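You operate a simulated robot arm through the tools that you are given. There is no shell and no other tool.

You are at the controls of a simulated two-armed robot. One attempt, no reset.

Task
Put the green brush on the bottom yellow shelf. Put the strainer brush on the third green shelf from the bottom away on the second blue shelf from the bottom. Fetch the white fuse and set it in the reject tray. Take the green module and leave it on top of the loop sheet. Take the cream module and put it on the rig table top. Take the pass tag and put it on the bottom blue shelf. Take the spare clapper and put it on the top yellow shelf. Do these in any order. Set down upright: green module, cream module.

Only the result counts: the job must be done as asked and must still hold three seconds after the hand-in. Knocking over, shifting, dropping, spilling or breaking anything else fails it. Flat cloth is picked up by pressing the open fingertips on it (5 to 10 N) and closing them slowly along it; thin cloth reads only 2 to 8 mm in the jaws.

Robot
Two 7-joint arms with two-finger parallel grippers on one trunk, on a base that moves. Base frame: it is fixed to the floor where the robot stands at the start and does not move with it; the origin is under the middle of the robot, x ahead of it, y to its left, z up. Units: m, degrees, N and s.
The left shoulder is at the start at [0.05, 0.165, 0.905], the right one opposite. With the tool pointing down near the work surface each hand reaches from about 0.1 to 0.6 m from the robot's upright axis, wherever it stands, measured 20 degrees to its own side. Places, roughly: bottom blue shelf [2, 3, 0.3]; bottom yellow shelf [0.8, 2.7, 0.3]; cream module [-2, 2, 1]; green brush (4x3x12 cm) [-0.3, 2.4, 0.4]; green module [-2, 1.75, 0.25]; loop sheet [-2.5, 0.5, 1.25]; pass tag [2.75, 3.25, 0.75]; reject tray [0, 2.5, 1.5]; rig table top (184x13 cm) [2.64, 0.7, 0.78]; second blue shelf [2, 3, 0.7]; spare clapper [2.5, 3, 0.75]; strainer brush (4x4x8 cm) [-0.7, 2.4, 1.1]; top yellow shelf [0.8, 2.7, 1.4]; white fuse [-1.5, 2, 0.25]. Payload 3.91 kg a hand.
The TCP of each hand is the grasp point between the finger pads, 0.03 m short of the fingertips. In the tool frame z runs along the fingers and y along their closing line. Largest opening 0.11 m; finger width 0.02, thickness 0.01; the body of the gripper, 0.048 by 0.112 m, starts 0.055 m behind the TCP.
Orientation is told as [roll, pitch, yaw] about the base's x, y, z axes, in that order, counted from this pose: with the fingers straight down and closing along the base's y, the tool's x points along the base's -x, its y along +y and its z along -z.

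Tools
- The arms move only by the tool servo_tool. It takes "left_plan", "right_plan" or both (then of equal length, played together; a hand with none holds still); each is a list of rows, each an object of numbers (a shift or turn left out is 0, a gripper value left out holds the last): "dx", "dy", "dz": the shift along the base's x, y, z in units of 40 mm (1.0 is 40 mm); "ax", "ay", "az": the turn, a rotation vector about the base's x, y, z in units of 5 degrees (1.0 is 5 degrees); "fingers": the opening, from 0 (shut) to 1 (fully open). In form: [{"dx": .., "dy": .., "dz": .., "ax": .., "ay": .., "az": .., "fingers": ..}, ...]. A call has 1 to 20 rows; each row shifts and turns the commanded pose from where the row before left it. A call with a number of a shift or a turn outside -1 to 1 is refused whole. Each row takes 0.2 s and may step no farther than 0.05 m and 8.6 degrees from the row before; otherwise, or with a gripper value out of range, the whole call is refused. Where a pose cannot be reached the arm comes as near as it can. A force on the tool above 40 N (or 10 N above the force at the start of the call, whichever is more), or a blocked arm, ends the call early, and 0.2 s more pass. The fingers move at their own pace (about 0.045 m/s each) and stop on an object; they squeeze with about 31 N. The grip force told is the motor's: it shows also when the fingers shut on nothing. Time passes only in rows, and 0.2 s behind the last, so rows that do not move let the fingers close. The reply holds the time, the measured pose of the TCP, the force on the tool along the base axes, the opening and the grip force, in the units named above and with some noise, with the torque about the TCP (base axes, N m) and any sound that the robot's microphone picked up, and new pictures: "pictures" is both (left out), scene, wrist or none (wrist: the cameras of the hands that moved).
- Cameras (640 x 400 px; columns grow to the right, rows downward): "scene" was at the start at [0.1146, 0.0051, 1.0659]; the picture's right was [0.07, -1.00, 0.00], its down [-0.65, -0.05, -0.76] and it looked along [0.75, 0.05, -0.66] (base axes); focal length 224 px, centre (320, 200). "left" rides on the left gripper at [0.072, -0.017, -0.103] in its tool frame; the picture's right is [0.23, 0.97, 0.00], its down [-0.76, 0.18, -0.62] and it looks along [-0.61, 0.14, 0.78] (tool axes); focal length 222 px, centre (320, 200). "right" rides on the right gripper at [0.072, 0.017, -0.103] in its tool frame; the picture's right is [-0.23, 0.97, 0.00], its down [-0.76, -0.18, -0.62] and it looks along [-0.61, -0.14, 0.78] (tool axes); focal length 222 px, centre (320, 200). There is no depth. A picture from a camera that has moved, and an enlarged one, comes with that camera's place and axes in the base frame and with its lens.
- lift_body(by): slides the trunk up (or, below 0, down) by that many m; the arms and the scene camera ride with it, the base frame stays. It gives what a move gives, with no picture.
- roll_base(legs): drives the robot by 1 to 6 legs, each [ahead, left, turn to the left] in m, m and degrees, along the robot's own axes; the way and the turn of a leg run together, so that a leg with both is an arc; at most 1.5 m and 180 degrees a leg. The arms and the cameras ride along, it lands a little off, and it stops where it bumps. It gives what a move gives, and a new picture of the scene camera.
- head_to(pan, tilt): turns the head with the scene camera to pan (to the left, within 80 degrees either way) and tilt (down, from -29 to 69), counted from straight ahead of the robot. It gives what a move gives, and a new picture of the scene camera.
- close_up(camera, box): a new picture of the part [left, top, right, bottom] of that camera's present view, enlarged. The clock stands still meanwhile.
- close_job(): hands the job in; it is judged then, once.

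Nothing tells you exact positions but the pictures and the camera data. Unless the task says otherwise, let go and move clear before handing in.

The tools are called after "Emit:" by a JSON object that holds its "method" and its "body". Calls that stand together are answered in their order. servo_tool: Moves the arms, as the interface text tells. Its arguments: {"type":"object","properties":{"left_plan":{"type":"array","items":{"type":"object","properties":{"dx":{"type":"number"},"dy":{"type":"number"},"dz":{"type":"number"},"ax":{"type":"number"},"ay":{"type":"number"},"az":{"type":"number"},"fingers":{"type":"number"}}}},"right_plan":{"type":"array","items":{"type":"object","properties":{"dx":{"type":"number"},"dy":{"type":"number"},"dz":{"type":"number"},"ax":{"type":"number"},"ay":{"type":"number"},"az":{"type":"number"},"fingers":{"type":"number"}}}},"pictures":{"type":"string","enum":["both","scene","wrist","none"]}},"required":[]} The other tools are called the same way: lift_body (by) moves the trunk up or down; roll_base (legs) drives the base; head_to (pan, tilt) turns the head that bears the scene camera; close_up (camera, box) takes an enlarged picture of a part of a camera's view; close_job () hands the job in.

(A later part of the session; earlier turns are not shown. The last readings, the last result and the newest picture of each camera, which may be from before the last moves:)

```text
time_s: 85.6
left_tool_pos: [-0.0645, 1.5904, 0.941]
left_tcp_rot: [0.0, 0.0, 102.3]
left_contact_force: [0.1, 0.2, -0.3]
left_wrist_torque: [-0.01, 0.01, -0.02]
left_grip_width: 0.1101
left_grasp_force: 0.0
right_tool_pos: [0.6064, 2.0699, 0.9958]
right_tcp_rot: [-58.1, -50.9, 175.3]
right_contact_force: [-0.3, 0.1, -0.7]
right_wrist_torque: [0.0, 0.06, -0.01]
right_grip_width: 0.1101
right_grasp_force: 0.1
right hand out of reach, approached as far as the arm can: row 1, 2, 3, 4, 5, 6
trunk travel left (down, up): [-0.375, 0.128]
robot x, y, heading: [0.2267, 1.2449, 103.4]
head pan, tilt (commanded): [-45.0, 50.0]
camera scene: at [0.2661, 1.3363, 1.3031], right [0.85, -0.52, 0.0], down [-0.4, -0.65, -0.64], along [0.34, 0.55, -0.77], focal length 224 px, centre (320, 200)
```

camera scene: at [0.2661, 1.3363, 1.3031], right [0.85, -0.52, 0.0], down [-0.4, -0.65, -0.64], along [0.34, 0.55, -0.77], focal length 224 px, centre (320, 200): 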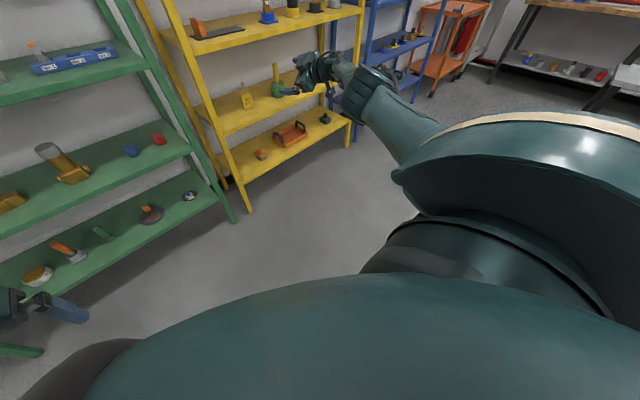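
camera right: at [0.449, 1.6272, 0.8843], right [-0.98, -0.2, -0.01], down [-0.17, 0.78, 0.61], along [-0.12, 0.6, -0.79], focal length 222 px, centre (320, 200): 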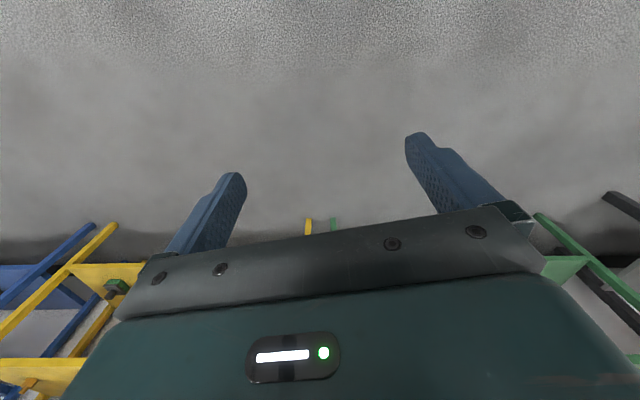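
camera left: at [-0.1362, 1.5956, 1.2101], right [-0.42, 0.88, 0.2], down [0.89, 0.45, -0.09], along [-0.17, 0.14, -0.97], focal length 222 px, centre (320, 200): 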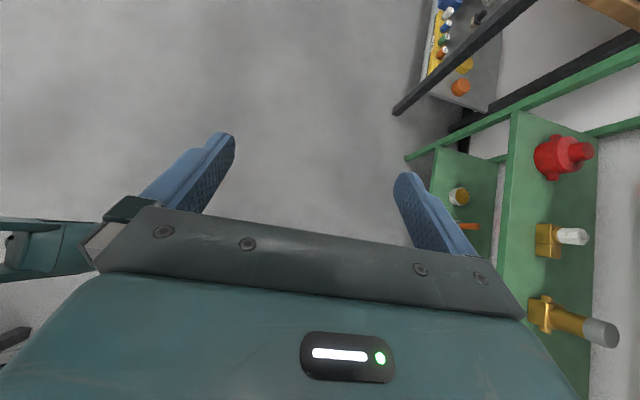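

I try a downward sweep to see whether the elbow bends that way.

Emit:
{"method": "servo_tool", "body": {"right_plan": [{"dy": -0.1, "dz": -0.9}, {"dy": -0.1, "dz": -0.9}, {"dy": -0.1, "dz": -0.9}, {"dy": -0.1, "dz": -0.9}, {"dy": -0.3, "dz": -0.8}, {"dy": -0.3, "dz": -0.8}, {"dy": -0.3, "dz": -0.8}], "pictures": "scene"}}

```text
time_s: 87.2
left_tool_pos: [-0.0649, 1.59, 0.9421]
left_tcp_rot: [0.0, 0.0, 102.2]
left_contact_force: [-0.1, 0.2, 0.5]
left_wrist_torque: [0.03, 0.0, -0.01]
left_grip_width: 0.11
left_grasp_force: 0.1
right_tool_pos: [0.5703, 1.9959, 0.7729]
right_tcp_rot: [-58.1, -50.8, 175.2]
right_contact_force: [0.5, -0.2, 0.0]
right_wrist_torque: [0.01, 0.02, 0.02]
right_grip_width: 0.11
right_grasp_force: 0.0
right hand out of reach, approached as far as the arm can: row 1, 2, 3, 4, 6, 7
trunk travel left (down, up): [-0.375, 0.128]
robot x, y, heading: [0.2316, 1.2436, 103.2]
head pan, tilt (commanded): [-45.0, 50.0]
camera scene: at [0.2664, 1.3362, 1.3032], right [0.85, -0.52, 0.0], down [-0.4, -0.65, -0.64], along [0.34, 0.55, -0.77], focal length 224 px, centre (320, 200)
```

scene: 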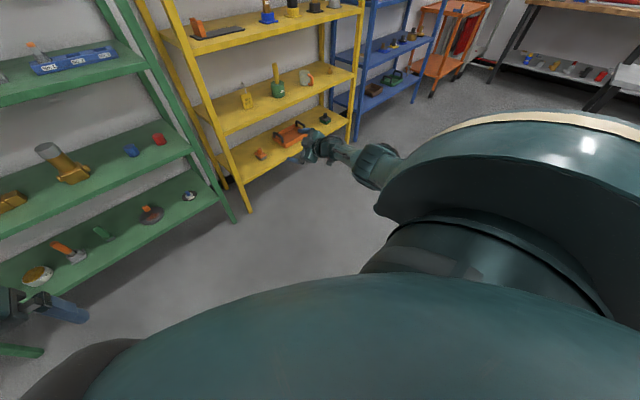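

The arm stays straight. I take close-ups of both elbows to compare their joint orientation.

Emit:
{"method": "close_up", "body": {"camera": "scene", "box": [280, 110, 440, 210]}}

Emit:
{"method": "head_to", "body": {"pan": 55, "tilt": 50}}

Emit:
{"method": "close_up", "body": {"camera": "scene", "box": [180, 60, 480, 240]}}

```text
4.00 times, centred on (360, 160) of scene
camera zoom: at [0.2664, 1.3362, 1.3032], right [0.85, -0.52, 0.0], down [-0.4, -0.65, -0.64], along [0.34, 0.55, -0.77], focal length 896 px, centre (160, 360)
```

zoom: 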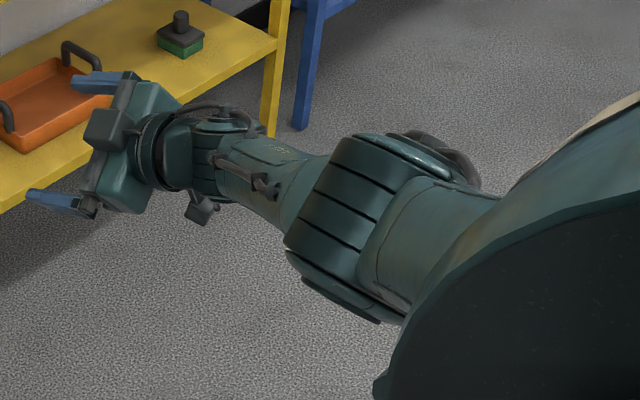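

```text
time_s: 89.0
left_tool_pos: [-0.0657, 1.5897, 0.942]
left_tcp_rot: [0.0, -0.1, 102.1]
left_contact_force: [0.9, 0.0, 0.4]
left_wrist_torque: [0.01, 0.01, 0.0]
left_grip_width: 0.1099
left_grasp_force: 0.1
right_tool_pos: [0.57, 1.9957, 0.773]
right_tcp_rot: [-58.1, -50.8, 175.4]
right_contact_force: [-0.7, -0.4, -0.1]
right_wrist_torque: [0.01, -0.04, 0.0]
right_grip_width: 0.1099
right_grasp_force: 0.0
trunk travel left (down, up): [-0.375, 0.128]
robot x, y, heading: [0.2283, 1.2424, 103.5]
head pan, tilt (commanded): [55.0, 50.0]
camera scene: at [0.154, 1.299, 1.3031], right [0.37, 0.93, 0.0], down [0.71, -0.28, -0.64], along [-0.6, 0.24, -0.77], focal length 224 px, centre (320, 200)
```

scene: 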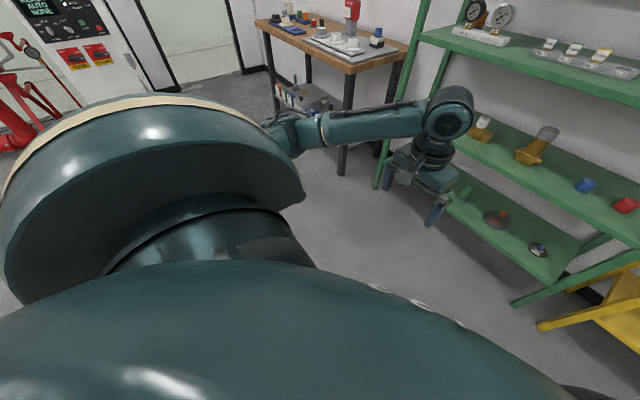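

```text
2.13 times, centred on (330, 150) of scene
camera zoom: at [0.154, 1.299, 1.3031], right [0.37, 0.93, 0.0], down [0.71, -0.28, -0.64], along [-0.6, 0.24, -0.77], focal length 478 px, centre (299, 307)
```

zoom: 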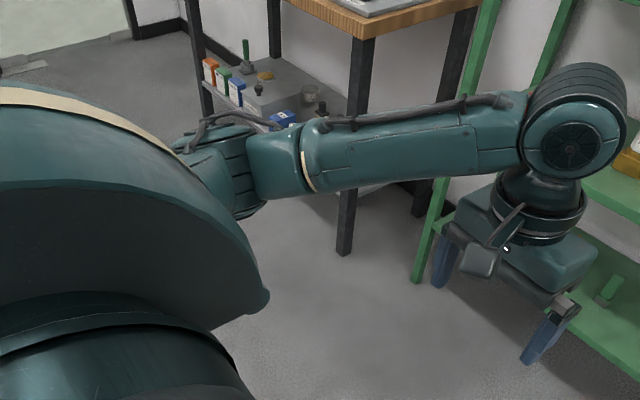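

I now sweep the right hand left and up with some retraction, the direction in which an outward elbow would bend.

Emit:
{"method": "head_to", "body": {"pan": -45, "tilt": 50}}

Emit:
{"method": "servo_tool", "body": {"right_plan": [{"dx": -0.7, "dy": -0.3, "dz": 0.3}, {"dx": -0.7, "dy": -0.3, "dz": 0.3}, {"dx": -0.7, "dy": -0.3, "dz": 0.3}, {"dx": -0.7, "dy": -0.3, "dz": 0.3}, {"dx": -0.7, "dy": -0.3, "dz": 0.3}, {"dx": -0.7, "dy": -0.3, "dz": 0.3}, {"dx": -0.7, "dy": -0.3, "dz": 0.3}, {"dx": -0.7, "dy": -0.3, "dz": 0.3}], "pictures": "scene"}}

```text
time_s: 90.7
left_tool_pos: [-0.0654, 1.5899, 0.9419]
left_tcp_rot: [0.0, 0.0, 102.2]
left_contact_force: [-0.8, 0.2, -0.1]
left_wrist_torque: [0.02, 0.01, 0.03]
left_grip_width: 0.11
left_grasp_force: 0.1
right_tool_pos: [0.5703, 1.9968, 0.775]
right_tcp_rot: [-58.0, -50.8, 175.3]
right_contact_force: [-0.1, -0.2, -0.6]
right_wrist_torque: [-0.03, 0.03, -0.04]
right_grip_width: 0.1101
right_grasp_force: 0.0
trunk travel left (down, up): [-0.375, 0.128]
robot x, y, heading: [0.2322, 1.2425, 103.7]
head pan, tilt (commanded): [-45.0, 50.0]
camera scene: at [0.2658, 1.3364, 1.3031], right [0.85, -0.52, 0.0], down [-0.4, -0.65, -0.64], along [0.34, 0.55, -0.77], focal length 224 px, centre (320, 200)
```

scene: 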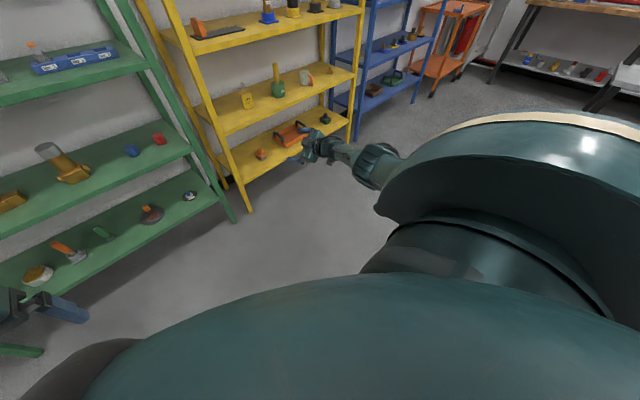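

```text
time_s: 92.5
left_tool_pos: [-0.0655, 1.59, 0.9425]
left_tcp_rot: [0.1, 0.0, 102.2]
left_contact_force: [0.1, -0.2, 0.7]
left_wrist_torque: [0.02, 0.01, -0.03]
left_grip_width: 0.1099
left_grasp_force: 0.0
right_tool_pos: [0.3458, 1.8998, 0.8703]
right_tcp_rot: [-58.0, -50.8, 175.2]
right_contact_force: [0.5, 0.6, 0.0]
right_wrist_torque: [-0.03, 0.01, 0.02]
right_grip_width: 0.1102
right_grasp_force: 0.0
trunk travel left (down, up): [-0.375, 0.128]
robot x, y, heading: [0.2315, 1.2451, 103.6]
head pan, tilt (commanded): [-45.0, 50.0]
camera scene: at [0.2657, 1.3363, 1.3031], right [0.85, -0.52, 0.0], down [-0.4, -0.65, -0.64], along [0.34, 0.55, -0.77], focal length 224 px, centre (320, 200)
```

scene: 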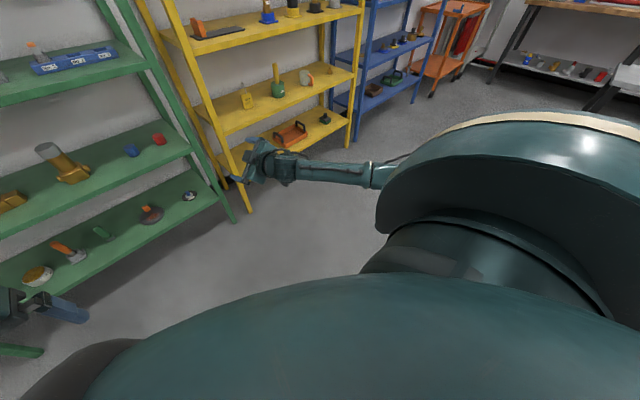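

The elbow swung outward and all rows were reached. I unroll the hand and pitch it down while bringing it back toward its rest place.

Emit:
{"method": "servo_tool", "body": {"right_plan": [{"dx": 0.05, "dy": -0.2, "ax": -0.341, "ay": 0.879, "az": -0.333}, {"dx": 0.05, "dy": -0.2, "ax": -0.341, "ay": 0.879, "az": -0.333}, {"dx": 0.05, "dy": -0.2, "ax": -0.341, "ay": 0.879, "az": -0.333}, {"dx": 0.05, "dy": -0.2, "ax": -0.341, "ay": 0.879, "az": -0.333}, {"dx": 0.05, "dy": -0.2, "ax": -0.341, "ay": 0.879, "az": -0.333}, {"dx": 0.05, "dy": -0.2, "ax": -0.341, "ay": 0.879, "az": -0.333}, {"dx": 0.05, "dy": -0.2, "ax": -0.341, "ay": 0.879, "az": -0.333}, {"dx": 0.05, "dy": -0.2, "ax": -0.341, "ay": 0.879, "az": -0.333}, {"dx": 0.05, "dy": -0.2, "ax": -0.341, "ay": 0.879, "az": -0.333}, {"dx": 0.05, "dy": -0.2, "ax": -0.341, "ay": 0.879, "az": -0.333}], "pictures": "none"}}

Emit:
{"method": "servo_tool", "body": {"right_plan": [{"dx": 0.03, "dy": -0.2, "ax": -1, "ay": -0.24}, {"dx": 0.03, "dy": -0.2, "ax": -1, "ay": -0.24}, {"dx": 0.03, "dy": -0.2, "ax": -1, "ay": -0.24}, {"dx": 0.03, "dy": -0.2, "ax": -1, "ay": -0.24}, {"dx": 0.03, "dy": -0.2, "ax": -1, "ay": -0.24}, {"dx": 0.03, "dy": -0.2, "ax": -1, "ay": -0.24}, {"dx": 0.03, "dy": -0.2, "ax": -1, "ay": -0.24}, {"dx": 0.03, "dy": -0.2, "ax": -1, "ay": -0.24}, {"dx": 0.03, "dy": -0.2, "ax": -1, "ay": -0.24}, {"dx": 0.03, "dy": -0.2, "ax": -1, "ay": -0.24}, {"dx": 0.03, "dy": -0.2, "ax": -1, "ay": -0.24}, {"dx": 0.03, "dy": -0.2, "ax": -1, "ay": -0.24}], "pictures": "scene"}}

```text
time_s: 94.7
left_tool_pos: [-0.0659, 1.5899, 0.9416]
left_tcp_rot: [0.1, 0.1, 102.2]
left_contact_force: [0.8, 0.0, 0.4]
left_wrist_torque: [0.0, -0.04, -0.02]
left_grip_width: 0.1098
left_grasp_force: 0.0
right_tool_pos: [0.3665, 1.8197, 0.8697]
right_tcp_rot: [36.8, -65.2, 71.6]
right_contact_force: [0.5, -0.4, 0.3]
right_wrist_torque: [0.02, -0.01, 0.01]
right_grip_width: 0.11
right_grasp_force: 0.0
trunk travel left (down, up): [-0.375, 0.128]
robot x, y, heading: [0.2312, 1.2446, 103.4]
head pan, tilt (commanded): [-45.0, 50.0]
```

```text
time_s: 97.3
left_tool_pos: [-0.0653, 1.5896, 0.9427]
left_tcp_rot: [0.0, 0.0, 102.2]
left_contact_force: [-0.1, 0.1, 0.4]
left_wrist_torque: [-0.01, 0.01, -0.02]
left_grip_width: 0.1099
left_grasp_force: 0.0
right_tool_pos: [0.3818, 1.7241, 0.8715]
right_tcp_rot: [8.8, -6.6, 90.7]
right_contact_force: [0.5, -0.1, 0.7]
right_wrist_torque: [-0.02, -0.02, -0.01]
right_grip_width: 0.11
right_grasp_force: 0.0
trunk travel left (down, up): [-0.375, 0.128]
robot x, y, heading: [0.2322, 1.2394, 103.7]
head pan, tilt (commanded): [-45.0, 50.0]
camera scene: at [0.2658, 1.3364, 1.3031], right [0.85, -0.52, 0.0], down [-0.4, -0.65, -0.64], along [0.34, 0.55, -0.77], focal length 224 px, centre (320, 200)
```

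scene: 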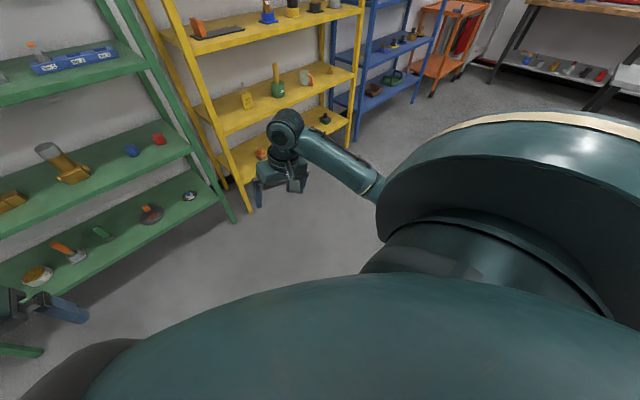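

The right arm is healthy again (elbow outward). I will drive to the front of the gauges and turn 45° left so that the right arm can reach in from the right side behind them.

Emit:
{"method": "servo_tool", "body": {"right_plan": [{"ax": -0.65, "ay": -0.89}, {"ax": -0.65, "ay": -0.89}, {"az": 1, "dz": 0.5}, {"az": 1, "dz": 0.5}, {"az": 0.6, "dz": 0.5}], "pictures": "none"}}

Emit:
{"method": "roll_base", "body": {"legs": [[0.45, 0.497, 0], [0, 0, 45]]}}

Emit:
{"method": "head_to", "body": {"pan": -45, "tilt": 15}}

```text
time_s: 98.5
left_tool_pos: [-0.0651, 1.5899, 0.9426]
left_tcp_rot: [-0.1, -0.1, 102.2]
left_contact_force: [0.6, 0.4, 0.5]
left_wrist_torque: [0.03, 0.0, 0.0]
left_grip_width: 0.1101
left_grasp_force: 0.1
right_tool_pos: [0.3818, 1.7239, 0.9293]
right_tcp_rot: [0.2, 0.0, 104.3]
right_contact_force: [-0.4, -0.4, -0.2]
right_wrist_torque: [0.0, 0.02, 0.01]
right_grip_width: 0.1102
right_grasp_force: 0.1
trunk travel left (down, up): [-0.375, 0.128]
robot x, y, heading: [0.2271, 1.2415, 103.4]
head pan, tilt (commanded): [-45.0, 50.0]
```

```text
time_s: 105.5
left_tool_pos: [-0.8119, 1.6092, 0.9414]
left_tcp_rot: [-0.1, -0.1, 146.6]
left_contact_force: [0.3, 0.9, -1.4]
left_wrist_torque: [0.0, 0.0, 0.02]
left_grip_width: 0.1101
left_grasp_force: 0.2
right_tool_pos: [-0.5861, 2.0178, 0.9306]
right_tcp_rot: [0.1, 0.0, 148.4]
right_contact_force: [0.0, 0.0, -0.6]
right_wrist_torque: [0.0, 0.0, 0.02]
right_grip_width: 0.11
right_grasp_force: 0.0
trunk travel left (down, up): [-0.375, 0.128]
robot x, y, heading: [-0.3569, 1.5684, 147.8]
head pan, tilt (commanded): [-45.0, 50.0]
camera scene: at [-0.3975, 1.6574, 1.3031], right [0.98, 0.22, 0.0], down [0.17, -0.75, -0.64], along [-0.14, 0.63, -0.77], focal length 224 px, centre (320, 200)
```

scene: 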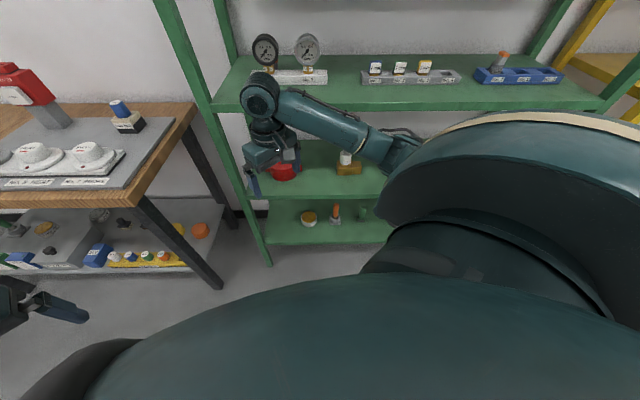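

```text
time_s: 106.5
left_tool_pos: [-0.8112, 1.6086, 0.9421]
left_tcp_rot: [0.1, 0.0, 146.5]
left_contact_force: [-0.2, 0.7, 0.3]
left_wrist_torque: [0.02, 0.01, 0.03]
left_grip_width: 0.1103
left_grasp_force: 0.2
right_tool_pos: [-0.586, 2.0172, 0.9304]
right_tcp_rot: [0.2, 0.0, 148.5]
right_contact_force: [-0.7, -0.6, 0.1]
right_wrist_torque: [-0.01, 0.0, 0.01]
right_grip_width: 0.1101
right_grasp_force: 0.0
trunk travel left (down, up): [-0.375, 0.128]
robot x, y, heading: [-0.3562, 1.566, 148.1]
head pan, tilt (commanded): [-45.0, 15.0]
camera scene: at [-0.4011, 1.6735, 1.3568], right [0.98, 0.22, 0.0], down [0.06, -0.25, -0.97], along [-0.21, 0.94, -0.26], focal length 224 px, centre (320, 200)
```

scene: 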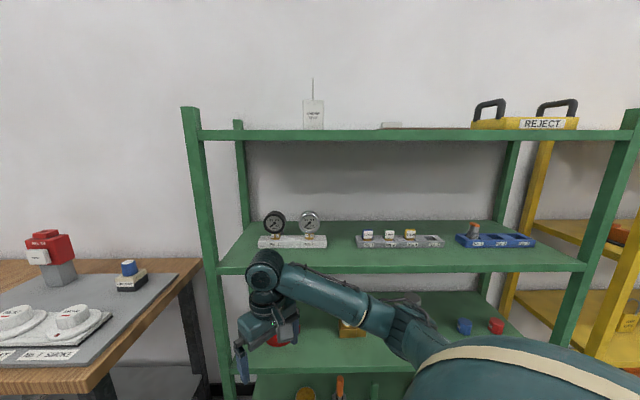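

Robot is in front of the gauges, turned 45°. I raise the trunk slightly, and orient the right hand so its fingers point to the shelf's left, 45° down, staying outside the shelf.

Emit:
{"method": "lift_body", "body": {"by": 0.06}}

Emit:
{"method": "servo_tool", "body": {"right_plan": [{"dx": 0.286, "dy": -0.05, "dz": 0.18, "az": 1}, {"dx": 0.286, "dy": -0.05, "dz": 0.18, "az": 1}, {"dx": 0.286, "dy": -0.05, "dz": 0.18, "az": 1}, {"dx": 0.286, "dy": -0.05, "dz": 0.18, "az": 1}, {"dx": 0.286, "dy": -0.05, "dz": 0.18, "az": 1}, {"dx": 0.286, "dy": -0.05, "dz": 0.18, "az": 1}, {"dx": 0.286, "dy": -0.05, "dz": 0.18, "az": 1}, {"dx": 0.286, "dy": -0.05, "dz": 0.18, "az": 1}, {"dx": 0.286, "dy": -0.05, "dz": 0.18, "az": 1}, {"dx": 0.286, "dz": 0.18, "ax": -0.235, "ay": 0.972}, {"dx": 0.286, "dz": 0.18, "ax": -0.235, "ay": 0.972}, {"dx": 0.286, "dz": 0.18, "ax": -0.235, "ay": 0.972}, {"dx": 0.286, "dz": 0.18, "ax": -0.235, "ay": 0.972}, {"dx": 0.286, "dz": 0.18, "ax": -0.235, "ay": 0.972}, {"dx": 0.286, "dz": 0.18, "ax": -0.235, "ay": 0.972}, {"dx": 0.286, "dz": 0.18, "ax": -0.235, "ay": 0.972}, {"dx": 0.286, "dz": 0.18, "ax": -0.235, "ay": 0.972}, {"dx": 0.286, "dz": 0.18, "ax": -0.235, "ay": 0.972, "fingers": 0.7}], "pictures": "both"}}

```text
time_s: 107.5
left_tool_pos: [-0.8117, 1.609, 1.0024]
left_tcp_rot: [0.0, -0.1, 146.6]
left_contact_force: [-0.3, 1.1, -0.2]
left_wrist_torque: [0.01, 0.05, 0.01]
left_grip_width: 0.11
left_grasp_force: 0.2
right_tool_pos: [-0.5858, 2.0175, 0.9903]
right_tcp_rot: [0.1, 0.0, 148.6]
right_contact_force: [-0.7, 0.3, -0.4]
right_wrist_torque: [0.02, 0.02, 0.04]
right_grip_width: 0.1101
right_grasp_force: 0.2
trunk travel left (down, up): [-0.435, 0.068]
robot x, y, heading: [-0.352, 1.5618, 147.6]
head pan, tilt (commanded): [-45.0, 15.0]
```

```text
time_s: 111.3
left_tool_pos: [-0.8117, 1.6086, 1.0023]
left_tcp_rot: [0.0, 0.0, 146.5]
left_contact_force: [0.0, -0.8, 0.6]
left_wrist_torque: [-0.01, -0.05, 0.0]
left_grip_width: 0.11
left_grasp_force: 0.0
right_tool_pos: [-0.3812, 1.998, 1.1193]
right_tcp_rot: [0.1, -45.1, -166.4]
right_contact_force: [0.5, -0.6, -0.4]
right_wrist_torque: [0.05, 0.03, -0.01]
right_grip_width: 0.0769
right_grasp_force: 0.0
trunk travel left (down, up): [-0.435, 0.068]
robot x, y, heading: [-0.3582, 1.5722, 147.6]
head pan, tilt (commanded): [-45.0, 15.0]
camera scene: at [-0.4007, 1.6734, 1.4169], right [0.98, 0.22, 0.0], down [0.06, -0.25, -0.97], along [-0.21, 0.94, -0.26], focal length 224 px, centre (320, 200)
camera right: at [-0.2559, 2.0125, 1.1407], right [0.07, -0.98, 0.16], down [-0.13, 0.15, 0.98], along [-0.99, -0.09, -0.12], focal length 222 px, centre (320, 200)
```

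scene: 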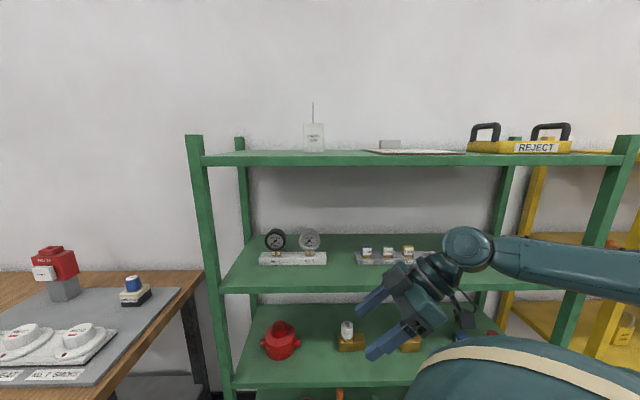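
right: 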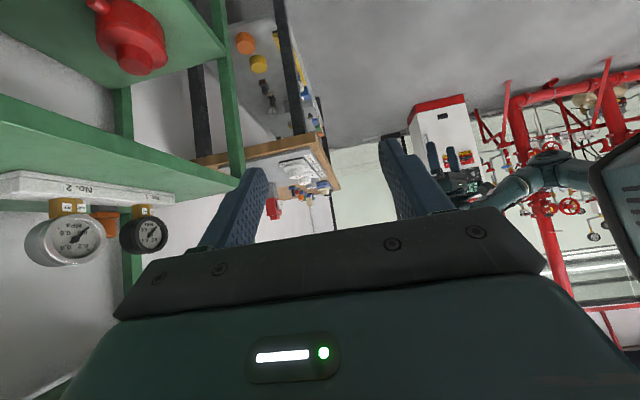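

The wrist camera (upside down) sees both gauges and the orange brush behind them. I zoom in to locate it.

Emit:
{"method": "close_up", "body": {"camera": "right", "box": [0, 140, 200, 280]}}

Emit:
{"method": "close_up", "body": {"camera": "scene", "box": [230, 200, 450, 310]}}

```text
2.86 times, centred on (100, 210) of right
camera zoom: at [-0.2559, 2.0125, 1.1407], right [0.07, -0.98, 0.16], down [-0.13, 0.15, 0.98], along [-0.99, -0.09, -0.12], focal length 635 px, centre (949, 171)
```

zoom: 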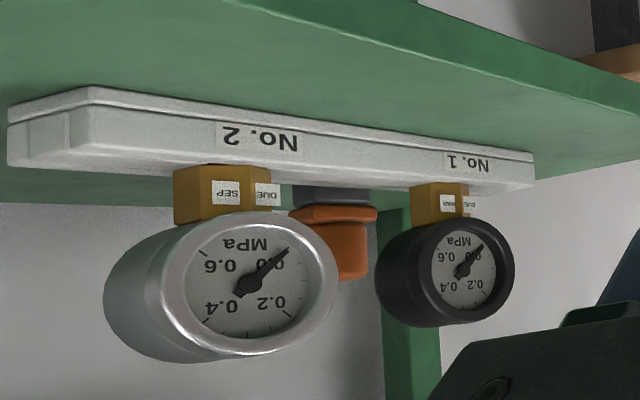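

```text
2.91 times, centred on (340, 255) of scene
camera zoom: at [-0.4007, 1.6734, 1.4169], right [0.98, 0.22, 0.0], down [0.06, -0.25, -0.97], along [-0.21, 0.94, -0.26], focal length 652 px, centre (262, 40)
```

zoom: 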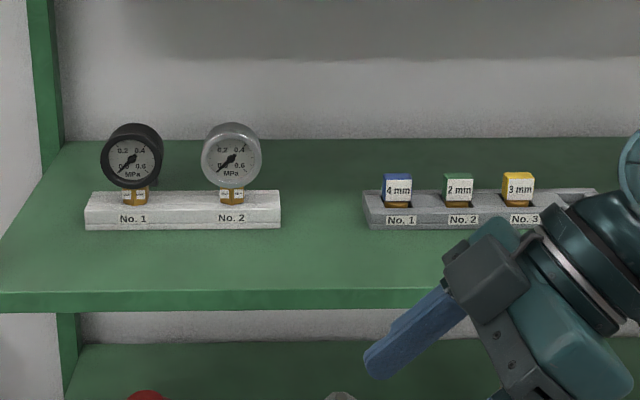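

The brush sits behind gauge No. 1 at about s=-0.135, d=2.49 in the shelf's frame, with 6 cm of room behind the gauge. I drive 0.14 m closer to the shelf.

Emit:
{"method": "roll_base", "body": {"legs": [[0.1, -0.098, 0]]}}

Emit:
{"method": "head_to", "body": {"pan": -60, "tilt": 25}}

```text
time_s: 112.8
left_tool_pos: [-0.8437, 1.7459, 1.0009]
left_tcp_rot: [0.1, 0.1, 146.4]
left_contact_force: [-0.3, -0.6, -0.1]
left_wrist_torque: [0.01, -0.04, -0.03]
left_grip_width: 0.1101
left_grasp_force: 0.1
right_tool_pos: [-0.4147, 2.1376, 1.1184]
right_tcp_rot: [0.2, -45.0, -166.6]
right_contact_force: [0.1, -0.2, -0.1]
right_wrist_torque: [-0.03, 0.0, 0.01]
right_grip_width: 0.0771
right_grasp_force: 0.0
trunk travel left (down, up): [-0.435, 0.068]
robot x, y, heading: [-0.391, 1.701, 147.7]
head pan, tilt (commanded): [-45.0, 15.0]
camera scene: at [-0.4335, 1.8107, 1.4168], right [0.98, 0.22, 0.0], down [0.06, -0.25, -0.97], along [-0.21, 0.94, -0.26], focal length 224 px, centre (320, 200)
```

scene: 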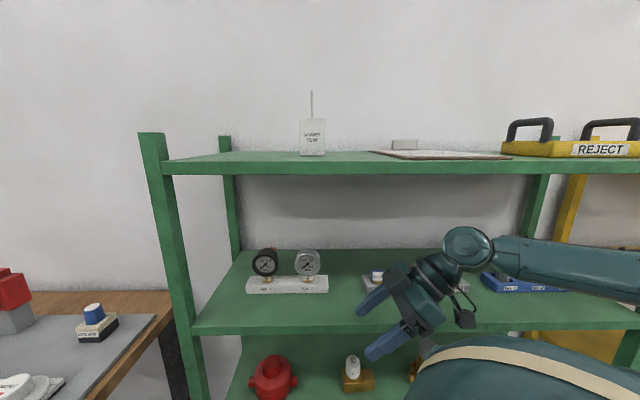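

```text
time_s: 113.6
left_tool_pos: [-0.8439, 1.7451, 1.0028]
left_tcp_rot: [0.0, 0.0, 146.5]
left_contact_force: [0.6, -0.2, 0.4]
left_wrist_torque: [-0.01, -0.01, -0.03]
left_grip_width: 0.11
left_grasp_force: 0.1
right_tool_pos: [-0.4141, 2.1345, 1.119]
right_tcp_rot: [0.2, -45.0, -166.6]
right_contact_force: [-0.2, -0.2, 0.8]
right_wrist_torque: [-0.01, 0.03, 0.0]
right_grip_width: 0.0772
right_grasp_force: 0.1
trunk travel left (down, up): [-0.435, 0.068]
robot x, y, heading: [-0.3892, 1.7071, 147.6]
head pan, tilt (commanded): [-60.0, 25.0]
camera scene: at [-0.4092, 1.811, 1.4007], right [1.0, -0.04, 0.0], down [-0.02, -0.42, -0.91], along [0.04, 0.91, -0.42], focal length 224 px, centre (320, 200)
```

scene: 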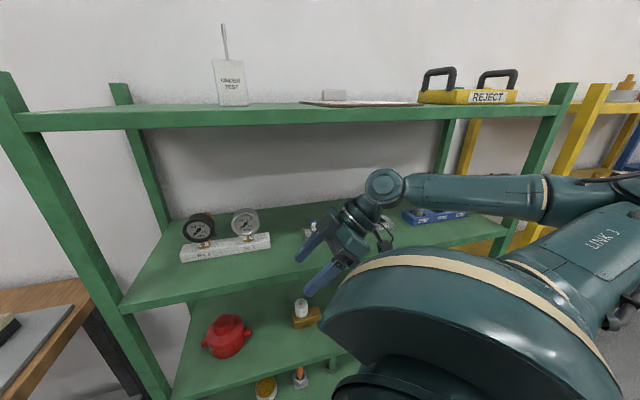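

Hand enters at right of the gauges. I advance 0.16 m inward and check.

Emit:
{"method": "servo_tool", "body": {"right_plan": [{"dx": -0.235, "dy": 0.972, "dz": -0.05}, {"dx": -0.235, "dy": 0.972, "dz": -0.05}, {"dx": -0.235, "dy": 0.972, "dz": -0.05}, {"dx": -0.235, "dy": 0.972, "dz": -0.05}], "pictures": "both"}}

```text
time_s: 114.6
left_tool_pos: [-0.8442, 1.7467, 1.0019]
left_tcp_rot: [0.0, 0.1, 146.5]
left_contact_force: [0.4, 0.0, 0.1]
left_wrist_torque: [0.01, 0.02, 0.01]
left_grip_width: 0.1099
left_grasp_force: 0.1
right_tool_pos: [-0.4501, 2.2915, 1.1105]
right_tcp_rot: [0.1, -45.0, -166.6]
right_contact_force: [-0.3, 0.6, -0.1]
right_wrist_torque: [-0.04, 0.01, 0.0]
right_grip_width: 0.0771
right_grasp_force: 0.0
trunk travel left (down, up): [-0.435, 0.068]
robot x, y, heading: [-0.3874, 1.7027, 147.6]
head pan, tilt (commanded): [-60.0, 25.0]
camera scene: at [-0.4095, 1.8116, 1.4005], right [1.0, -0.04, 0.0], down [-0.02, -0.42, -0.91], along [0.04, 0.91, -0.42], focal length 224 px, centre (320, 200)
camera right: at [-0.3258, 2.3046, 1.1326], right [0.07, -0.98, 0.16], down [-0.14, 0.15, 0.98], along [-0.99, -0.09, -0.12], focal length 222 px, centre (320, 200)
```

scene: 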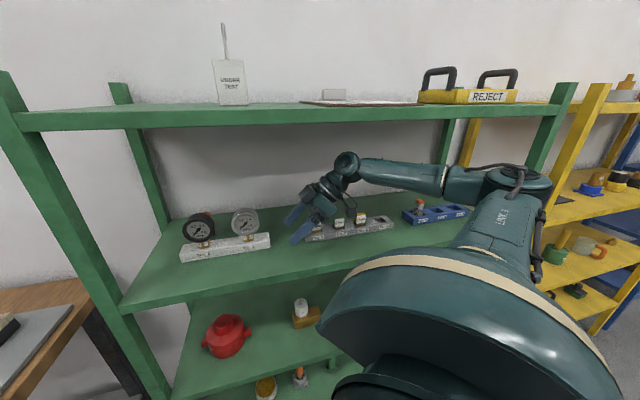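
right: 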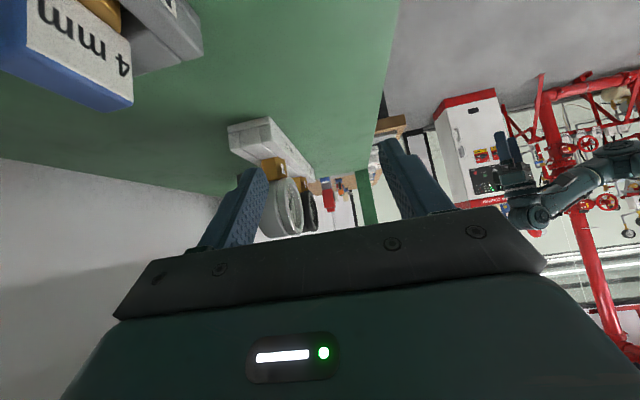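

Clear so far: the 4 mm plate is below the camera box and the gauges are to the left. I continue inward 0.16 m.

Emit:
{"method": "servo_tool", "body": {"right_plan": [{"dx": -0.235, "dy": 0.972}, {"dx": -0.235, "dy": 0.972}, {"dx": -0.235, "dy": 0.972}, {"dx": -0.22, "dy": 0.9}], "pictures": "both"}}

```text
time_s: 115.6
left_tool_pos: [-0.844, 1.7464, 1.0007]
left_tcp_rot: [0.0, 0.1, 146.6]
left_contact_force: [-0.1, -0.1, 0.8]
left_wrist_torque: [0.01, 0.02, 0.0]
left_grip_width: 0.1098
left_grasp_force: 0.1
right_tool_pos: [-0.4882, 2.4421, 1.1106]
right_tcp_rot: [0.4, -45.0, -166.7]
right_contact_force: [0.8, -0.4, -0.5]
right_wrist_torque: [0.02, 0.02, 0.0]
right_grip_width: 0.0771
right_grasp_force: 0.1
trunk travel left (down, up): [-0.435, 0.068]
robot x, y, heading: [-0.3903, 1.6998, 148.1]
head pan, tilt (commanded): [-60.0, 25.0]
camera scene: at [-0.4098, 1.8115, 1.4005], right [1.0, -0.04, 0.0], down [-0.02, -0.42, -0.91], along [0.04, 0.91, -0.42], focal length 224 px, centre (320, 200)
camera right: at [-0.3631, 2.4569, 1.1326], right [0.07, -0.98, 0.16], down [-0.14, 0.15, 0.98], along [-0.99, -0.09, -0.12], focal length 222 px, centre (320, 200)
```

scene: 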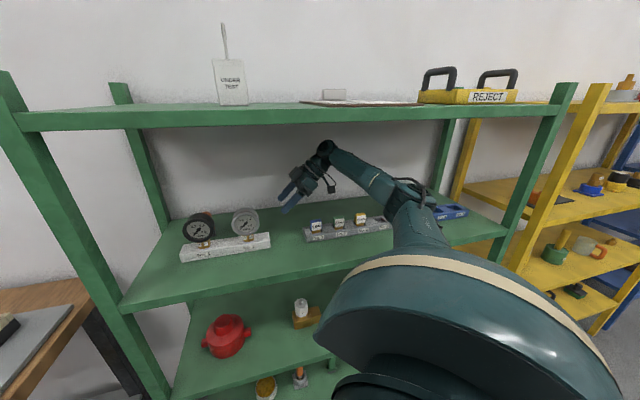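
right: 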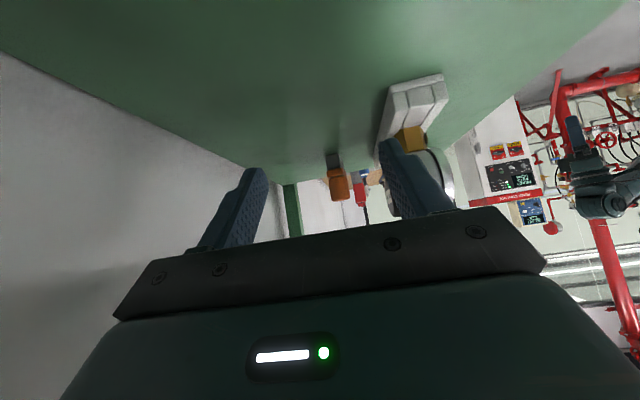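

The brush is now visible straight ahead between the fingers. I zoom to measure its offset.

Emit:
{"method": "close_up", "body": {"camera": "right", "box": [240, 60, 480, 220]}}

```text
2.50 times, centred on (360, 140) of right
camera zoom: at [-0.3631, 2.4569, 1.1326], right [0.07, -0.98, 0.16], down [-0.14, 0.15, 0.98], along [-0.99, -0.09, -0.12], focal length 555 px, centre (220, 350)
```

zoom: 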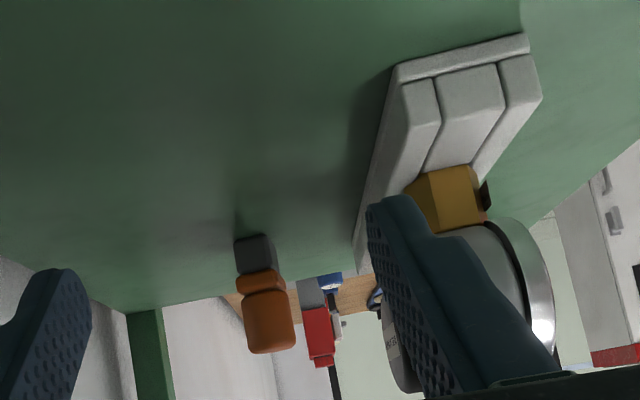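

The brush centre is at s≈-0.138, d≈2.493. I move the hand left 0.16 m, lowering a little, then check.

Emit:
{"method": "servo_tool", "body": {"right_plan": [{"dx": -0.98, "dy": -0.205, "dz": -0.12}, {"dx": -0.98, "dy": -0.205, "dz": -0.12}, {"dx": -0.98, "dy": -0.205, "dz": -0.12}, {"dx": -0.98, "dy": -0.205, "dz": -0.12}], "pictures": "both"}}

Emit:
{"method": "close_up", "body": {"camera": "right", "box": [200, 60, 500, 250]}}

```text
time_s: 116.6
left_tool_pos: [-0.8437, 1.7455, 1.002]
left_tcp_rot: [0.1, 0.0, 146.5]
left_contact_force: [-0.4, 0.4, 0.4]
left_wrist_torque: [0.01, -0.03, 0.02]
left_grip_width: 0.1101
left_grasp_force: 0.0
right_tool_pos: [-0.646, 2.4121, 1.0923]
right_tcp_rot: [0.2, -45.0, -166.7]
right_contact_force: [0.1, 1.3, 0.1]
right_wrist_torque: [-0.01, 0.03, 0.03]
right_grip_width: 0.077
right_grasp_force: 0.1
trunk travel left (down, up): [-0.435, 0.068]
robot x, y, heading: [-0.3904, 1.706, 147.9]
head pan, tilt (commanded): [-60.0, 25.0]
camera scene: at [-0.4099, 1.8108, 1.4006], right [1.0, -0.04, 0.0], down [-0.02, -0.42, -0.91], along [0.04, 0.91, -0.42], focal length 224 px, centre (320, 200)
camera right: at [-0.5208, 2.425, 1.1131], right [0.07, -0.98, 0.16], down [-0.14, 0.15, 0.98], along [-0.99, -0.09, -0.12], focal length 222 px, centre (320, 200)
```

scene: 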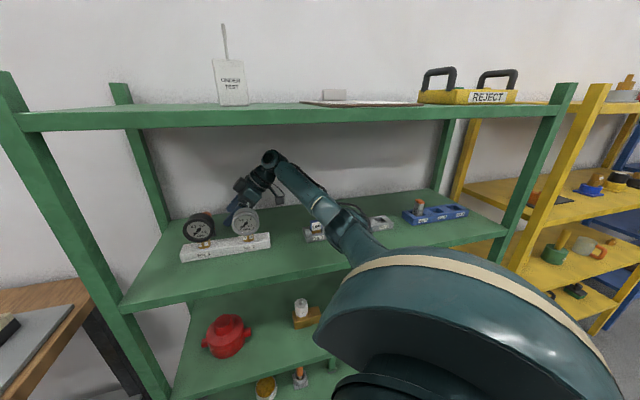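
right: 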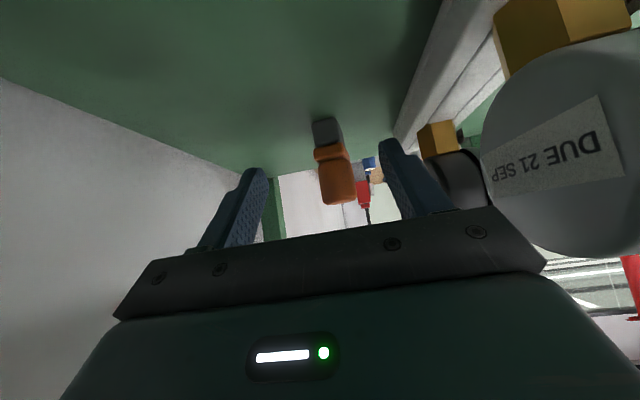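

```text
2.11 times, centred on (350, 155) of right
camera zoom: at [-0.5208, 2.425, 1.1131], right [0.07, -0.98, 0.16], down [-0.14, 0.15, 0.98], along [-0.99, -0.09, -0.12], focal length 468 px, centre (257, 295)
```

zoom: 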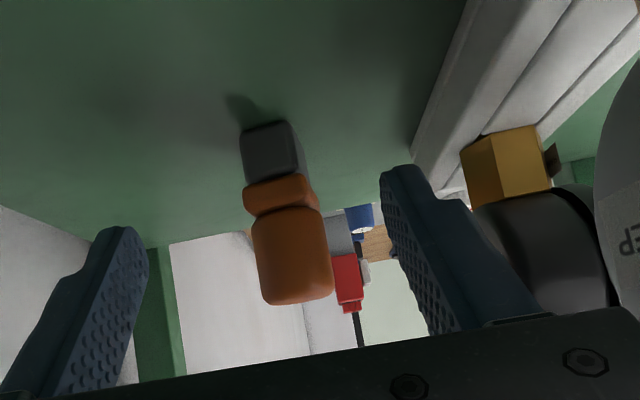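

The brush stands centred between the fingers, about 6 cm further left. I move the last bit and close.

Emit:
{"method": "servo_tool", "body": {"right_plan": [{"dx": -0.763, "dy": -0.249, "dz": -0.21}, {"dx": -0.763, "dy": -0.249, "dz": -0.21}], "pictures": "wrist"}}

Emit:
{"method": "close_up", "body": {"camera": "right", "box": [200, 40, 500, 250]}}

```text
time_s: 117.2
left_tool_pos: [-0.8429, 1.7457, 1.001]
left_tcp_rot: [0.1, 0.0, 146.5]
left_contact_force: [-0.9, 0.7, -0.1]
left_wrist_torque: [-0.02, 0.01, 0.01]
left_grip_width: 0.11
left_grasp_force: 0.0
right_tool_pos: [-0.7056, 2.3908, 1.0752]
right_tcp_rot: [0.1, -45.0, -166.6]
right_contact_force: [-0.5, 0.3, 0.8]
right_wrist_torque: [0.06, 0.01, -0.03]
right_grip_width: 0.0769
right_grasp_force: 0.1
trunk travel left (down, up): [-0.435, 0.068]
robot x, y, heading: [-0.386, 1.7051, 147.8]
head pan, tilt (commanded): [-60.0, 25.0]
camera right: at [-0.5811, 2.4047, 1.0967], right [0.07, -0.98, 0.16], down [-0.14, 0.15, 0.98], along [-0.99, -0.09, -0.12], focal length 222 px, centre (320, 200)
```

right: 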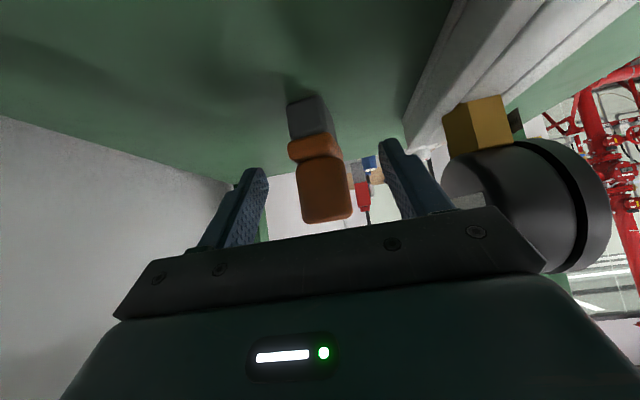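

```text
1.90 times, centred on (350, 145) of right
camera zoom: at [-0.5811, 2.4047, 1.0967], right [0.07, -0.98, 0.16], down [-0.14, 0.15, 0.98], along [-0.99, -0.09, -0.12], focal length 423 px, centre (263, 305)
```

zoom: 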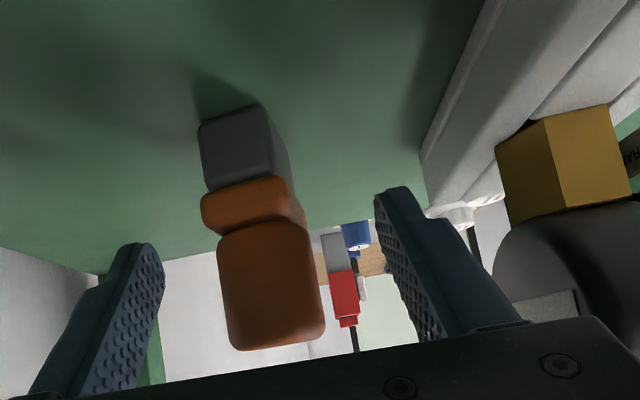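

The handle is right at the grasp point. I close the fingers.

Emit:
{"method": "servo_tool", "body": {"right_plan": [{"fingers": 0.0}, {"fingers": 0.0}, {"fingers": 0.0}, {"fingers": 0.0}, {"fingers": 0.0}, {"fingers": 0.0}], "pictures": "wrist"}}

```text
time_s: 118.6
left_tool_pos: [-0.8438, 1.7454, 1.0022]
left_tcp_rot: [0.0, 0.0, 146.5]
left_contact_force: [-0.1, -0.4, 0.5]
left_wrist_torque: [-0.02, 0.04, -0.02]
left_grip_width: 0.1102
left_grasp_force: 0.0
right_tool_pos: [-0.7049, 2.3906, 1.0758]
right_tcp_rot: [0.2, -45.0, -166.6]
right_contact_force: [-0.1, -0.3, 1.2]
right_wrist_torque: [-0.02, 0.07, 0.01]
right_grip_width: 0.0308
right_grasp_force: 31.0
trunk travel left (down, up): [-0.435, 0.068]
robot x, y, heading: [-0.3878, 1.7008, 147.7]
head pan, tilt (commanded): [-60.0, 25.0]
camera right: at [-0.5807, 2.4048, 1.0968], right [0.07, -0.98, 0.16], down [-0.14, 0.15, 0.98], along [-0.99, -0.09, -0.12], focal length 222 px, centre (320, 200)
```

right: 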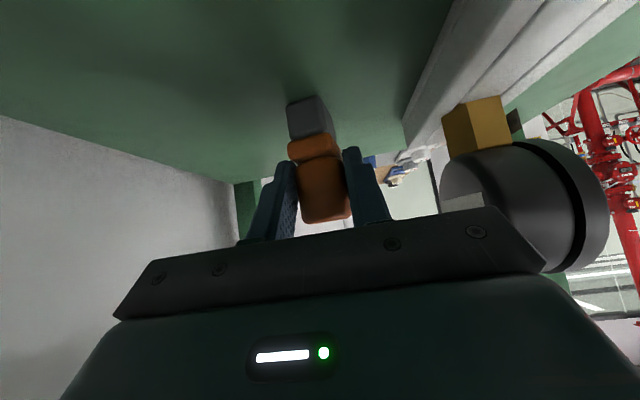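

Gripped (31 mm, 31 N). I lift slightly, move right to the gap between the racks, then withdraw.

Emit:
{"method": "servo_tool", "body": {"right_plan": [{"dz": 0.4}, {"dz": 0.4}, {"dx": 0.875, "dy": 0.2115}, {"dx": 0.875, "dy": 0.2115}, {"dx": 0.875, "dy": 0.2115}, {"dx": 0.875, "dy": 0.2115}, {"dx": 0.875, "dy": 0.2115}, {"dx": 0.875, "dy": 0.2115}], "pictures": "both"}}

```text
time_s: 120.4
left_tool_pos: [-0.8433, 1.745, 1.0025]
left_tcp_rot: [0.1, 0.1, 146.5]
left_contact_force: [-0.8, -0.3, 0.7]
left_wrist_torque: [-0.01, 0.02, -0.01]
left_grip_width: 0.1097
left_grasp_force: 0.0
right_tool_pos: [-0.4945, 2.443, 1.1065]
right_tcp_rot: [0.2, -44.9, -166.6]
right_contact_force: [0.5, 0.2, -0.5]
right_wrist_torque: [0.0, -0.03, 0.02]
right_grip_width: 0.0312
right_grasp_force: 31.7
trunk travel left (down, up): [-0.435, 0.068]
robot x, y, heading: [-0.3887, 1.7045, 147.7]
head pan, tilt (commanded): [-60.0, 25.0]
camera scene: at [-0.4086, 1.8112, 1.4006], right [1.0, -0.04, 0.0], down [-0.02, -0.42, -0.91], along [0.04, 0.91, -0.42], focal length 224 px, centre (320, 200)
camera right: at [-0.3701, 2.4564, 1.129], right [0.07, -0.98, 0.16], down [-0.14, 0.15, 0.98], along [-0.99, -0.09, -0.12], focal length 222 px, centre (320, 200)
```

scene: 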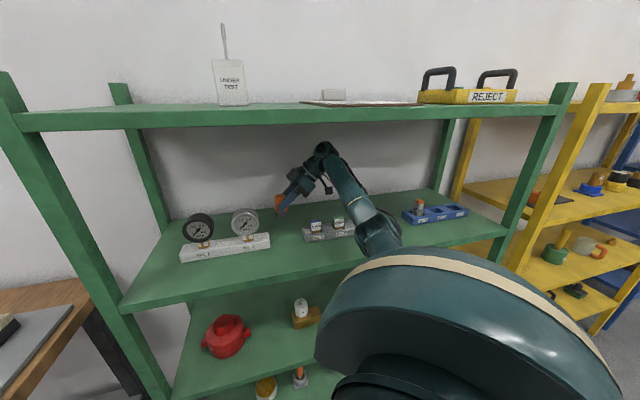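
right: 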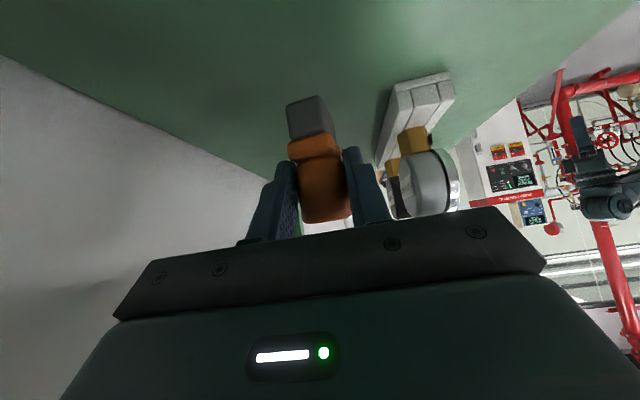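

The brush is held and clear of the racks. I withdraw it out of the shelf.

Emit:
{"method": "servo_tool", "body": {"right_plan": [{"dx": 0.235, "dy": -0.972}, {"dx": 0.235, "dy": -0.972}, {"dx": 0.235, "dy": -0.972}, {"dx": 0.235, "dy": -0.972}, {"dx": 0.235, "dy": -0.972}, {"dx": 0.235, "dy": -0.972}, {"dx": 0.235, "dy": -0.972}, {"dx": 0.235, "dy": -0.972}], "pictures": "both"}}

```text
time_s: 122.2
left_tool_pos: [-0.8435, 1.7453, 1.0022]
left_tcp_rot: [0.0, 0.1, 146.5]
left_contact_force: [-0.6, 0.8, 0.1]
left_wrist_torque: [-0.01, -0.03, 0.01]
left_grip_width: 0.1103
left_grasp_force: 0.0
right_tool_pos: [-0.4194, 2.1288, 1.1068]
right_tcp_rot: [0.1, -45.0, -166.6]
right_contact_force: [0.2, 0.2, -0.5]
right_wrist_torque: [0.01, -0.02, 0.0]
right_grip_width: 0.031
right_grasp_force: 31.2
trunk travel left (down, up): [-0.435, 0.068]
robot x, y, heading: [-0.3891, 1.7051, 147.6]
head pan, tilt (commanded): [-60.0, 25.0]
camera scene: at [-0.409, 1.8105, 1.4007], right [1.0, -0.04, 0.0], down [-0.02, -0.42, -0.91], along [0.04, 0.91, -0.42], focal length 224 px, centre (320, 200)
camera right: at [-0.2952, 2.1423, 1.1273], right [0.07, -0.98, 0.16], down [-0.14, 0.15, 0.98], along [-0.99, -0.09, -0.12], focal length 222 px, centre (320, 200)
```

scene: 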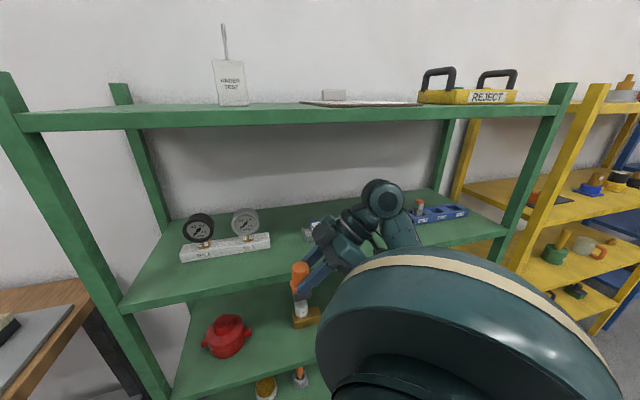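
right: 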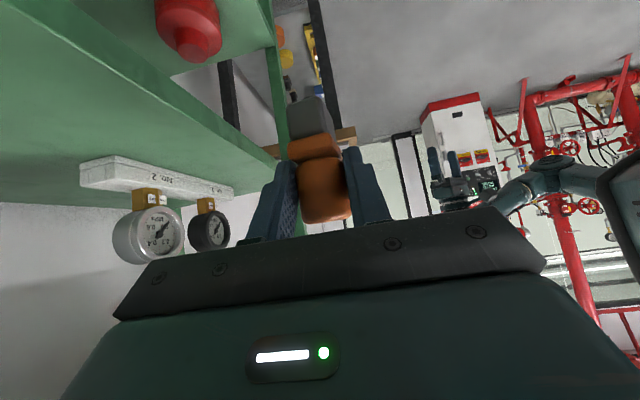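

The strainer brush is out. Next I fetch the green brush with the left hand: back off, square up to the shelf, shift right, and lower the trunk.

Emit:
{"method": "roll_base", "body": {"legs": [[-0.179, 0.174, 0], [0, 0, -44.1], [0, -0.42, 0]]}}

Emit:
{"method": "lift_body", "body": {"by": -0.42}}

Emit:
{"method": "head_to", "body": {"pan": 10, "tilt": 35}}

```text
time_s: 130.2
left_tool_pos: [-0.2236, 1.9102, 1.0015]
left_tcp_rot: [0.0, 0.0, 102.7]
left_contact_force: [-1.2, -0.2, 0.0]
left_wrist_torque: [0.02, 0.01, 0.01]
left_grip_width: 0.1098
left_grasp_force: 0.0
right_tool_pos: [0.3492, 1.8939, 1.1056]
right_tcp_rot: [0.2, -45.0, 149.7]
right_contact_force: [-0.7, 0.3, -0.8]
right_wrist_torque: [0.0, 0.0, 0.02]
right_grip_width: 0.0312
right_grasp_force: 31.4
trunk travel left (down, up): [-0.435, 0.068]
robot x, y, heading: [0.0802, 1.5659, 103.9]
head pan, tilt (commanded): [-60.0, 25.0]
camera scene: at [0.1373, 1.6564, 1.4006], right [0.69, -0.72, 0.0], down [-0.3, -0.29, -0.91], along [0.65, 0.63, -0.42], focal length 224 px, centre (320, 200)
```

scene: 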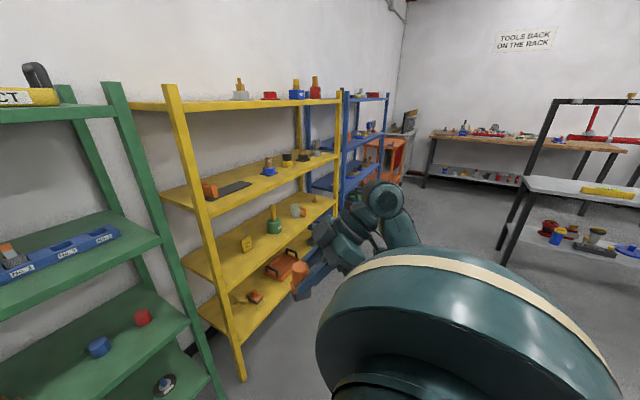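

```text
refused: -0.42 is not a number from -0.4 to 0.4
```

```text
time_s: 131.6
left_tool_pos: [-0.2235, 1.9095, 1.0009]
left_tcp_rot: [0.0, 0.0, 102.7]
left_contact_force: [-0.2, 0.3, -0.3]
left_wrist_torque: [-0.01, 0.0, -0.01]
left_grip_width: 0.1101
left_grasp_force: 0.1
right_tool_pos: [0.3499, 1.893, 1.1049]
right_tcp_rot: [0.2, -45.0, 149.8]
right_contact_force: [0.7, 0.3, -2.4]
right_wrist_torque: [-0.02, 0.01, 0.0]
right_grip_width: 0.0312
right_grasp_force: 31.1
trunk travel left (down, up): [-0.435, 0.068]
robot x, y, heading: [0.08, 1.564, 104.1]
head pan, tilt (commanded): [10.0, 35.0]
camera scene: at [0.0351, 1.6728, 1.3849], right [0.91, 0.41, 0.0], down [0.23, -0.52, -0.82], along [-0.33, 0.75, -0.57], focal length 224 px, centre (320, 200)
```

scene: 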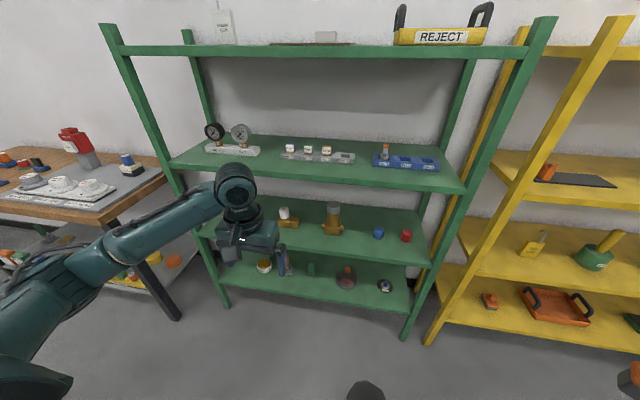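

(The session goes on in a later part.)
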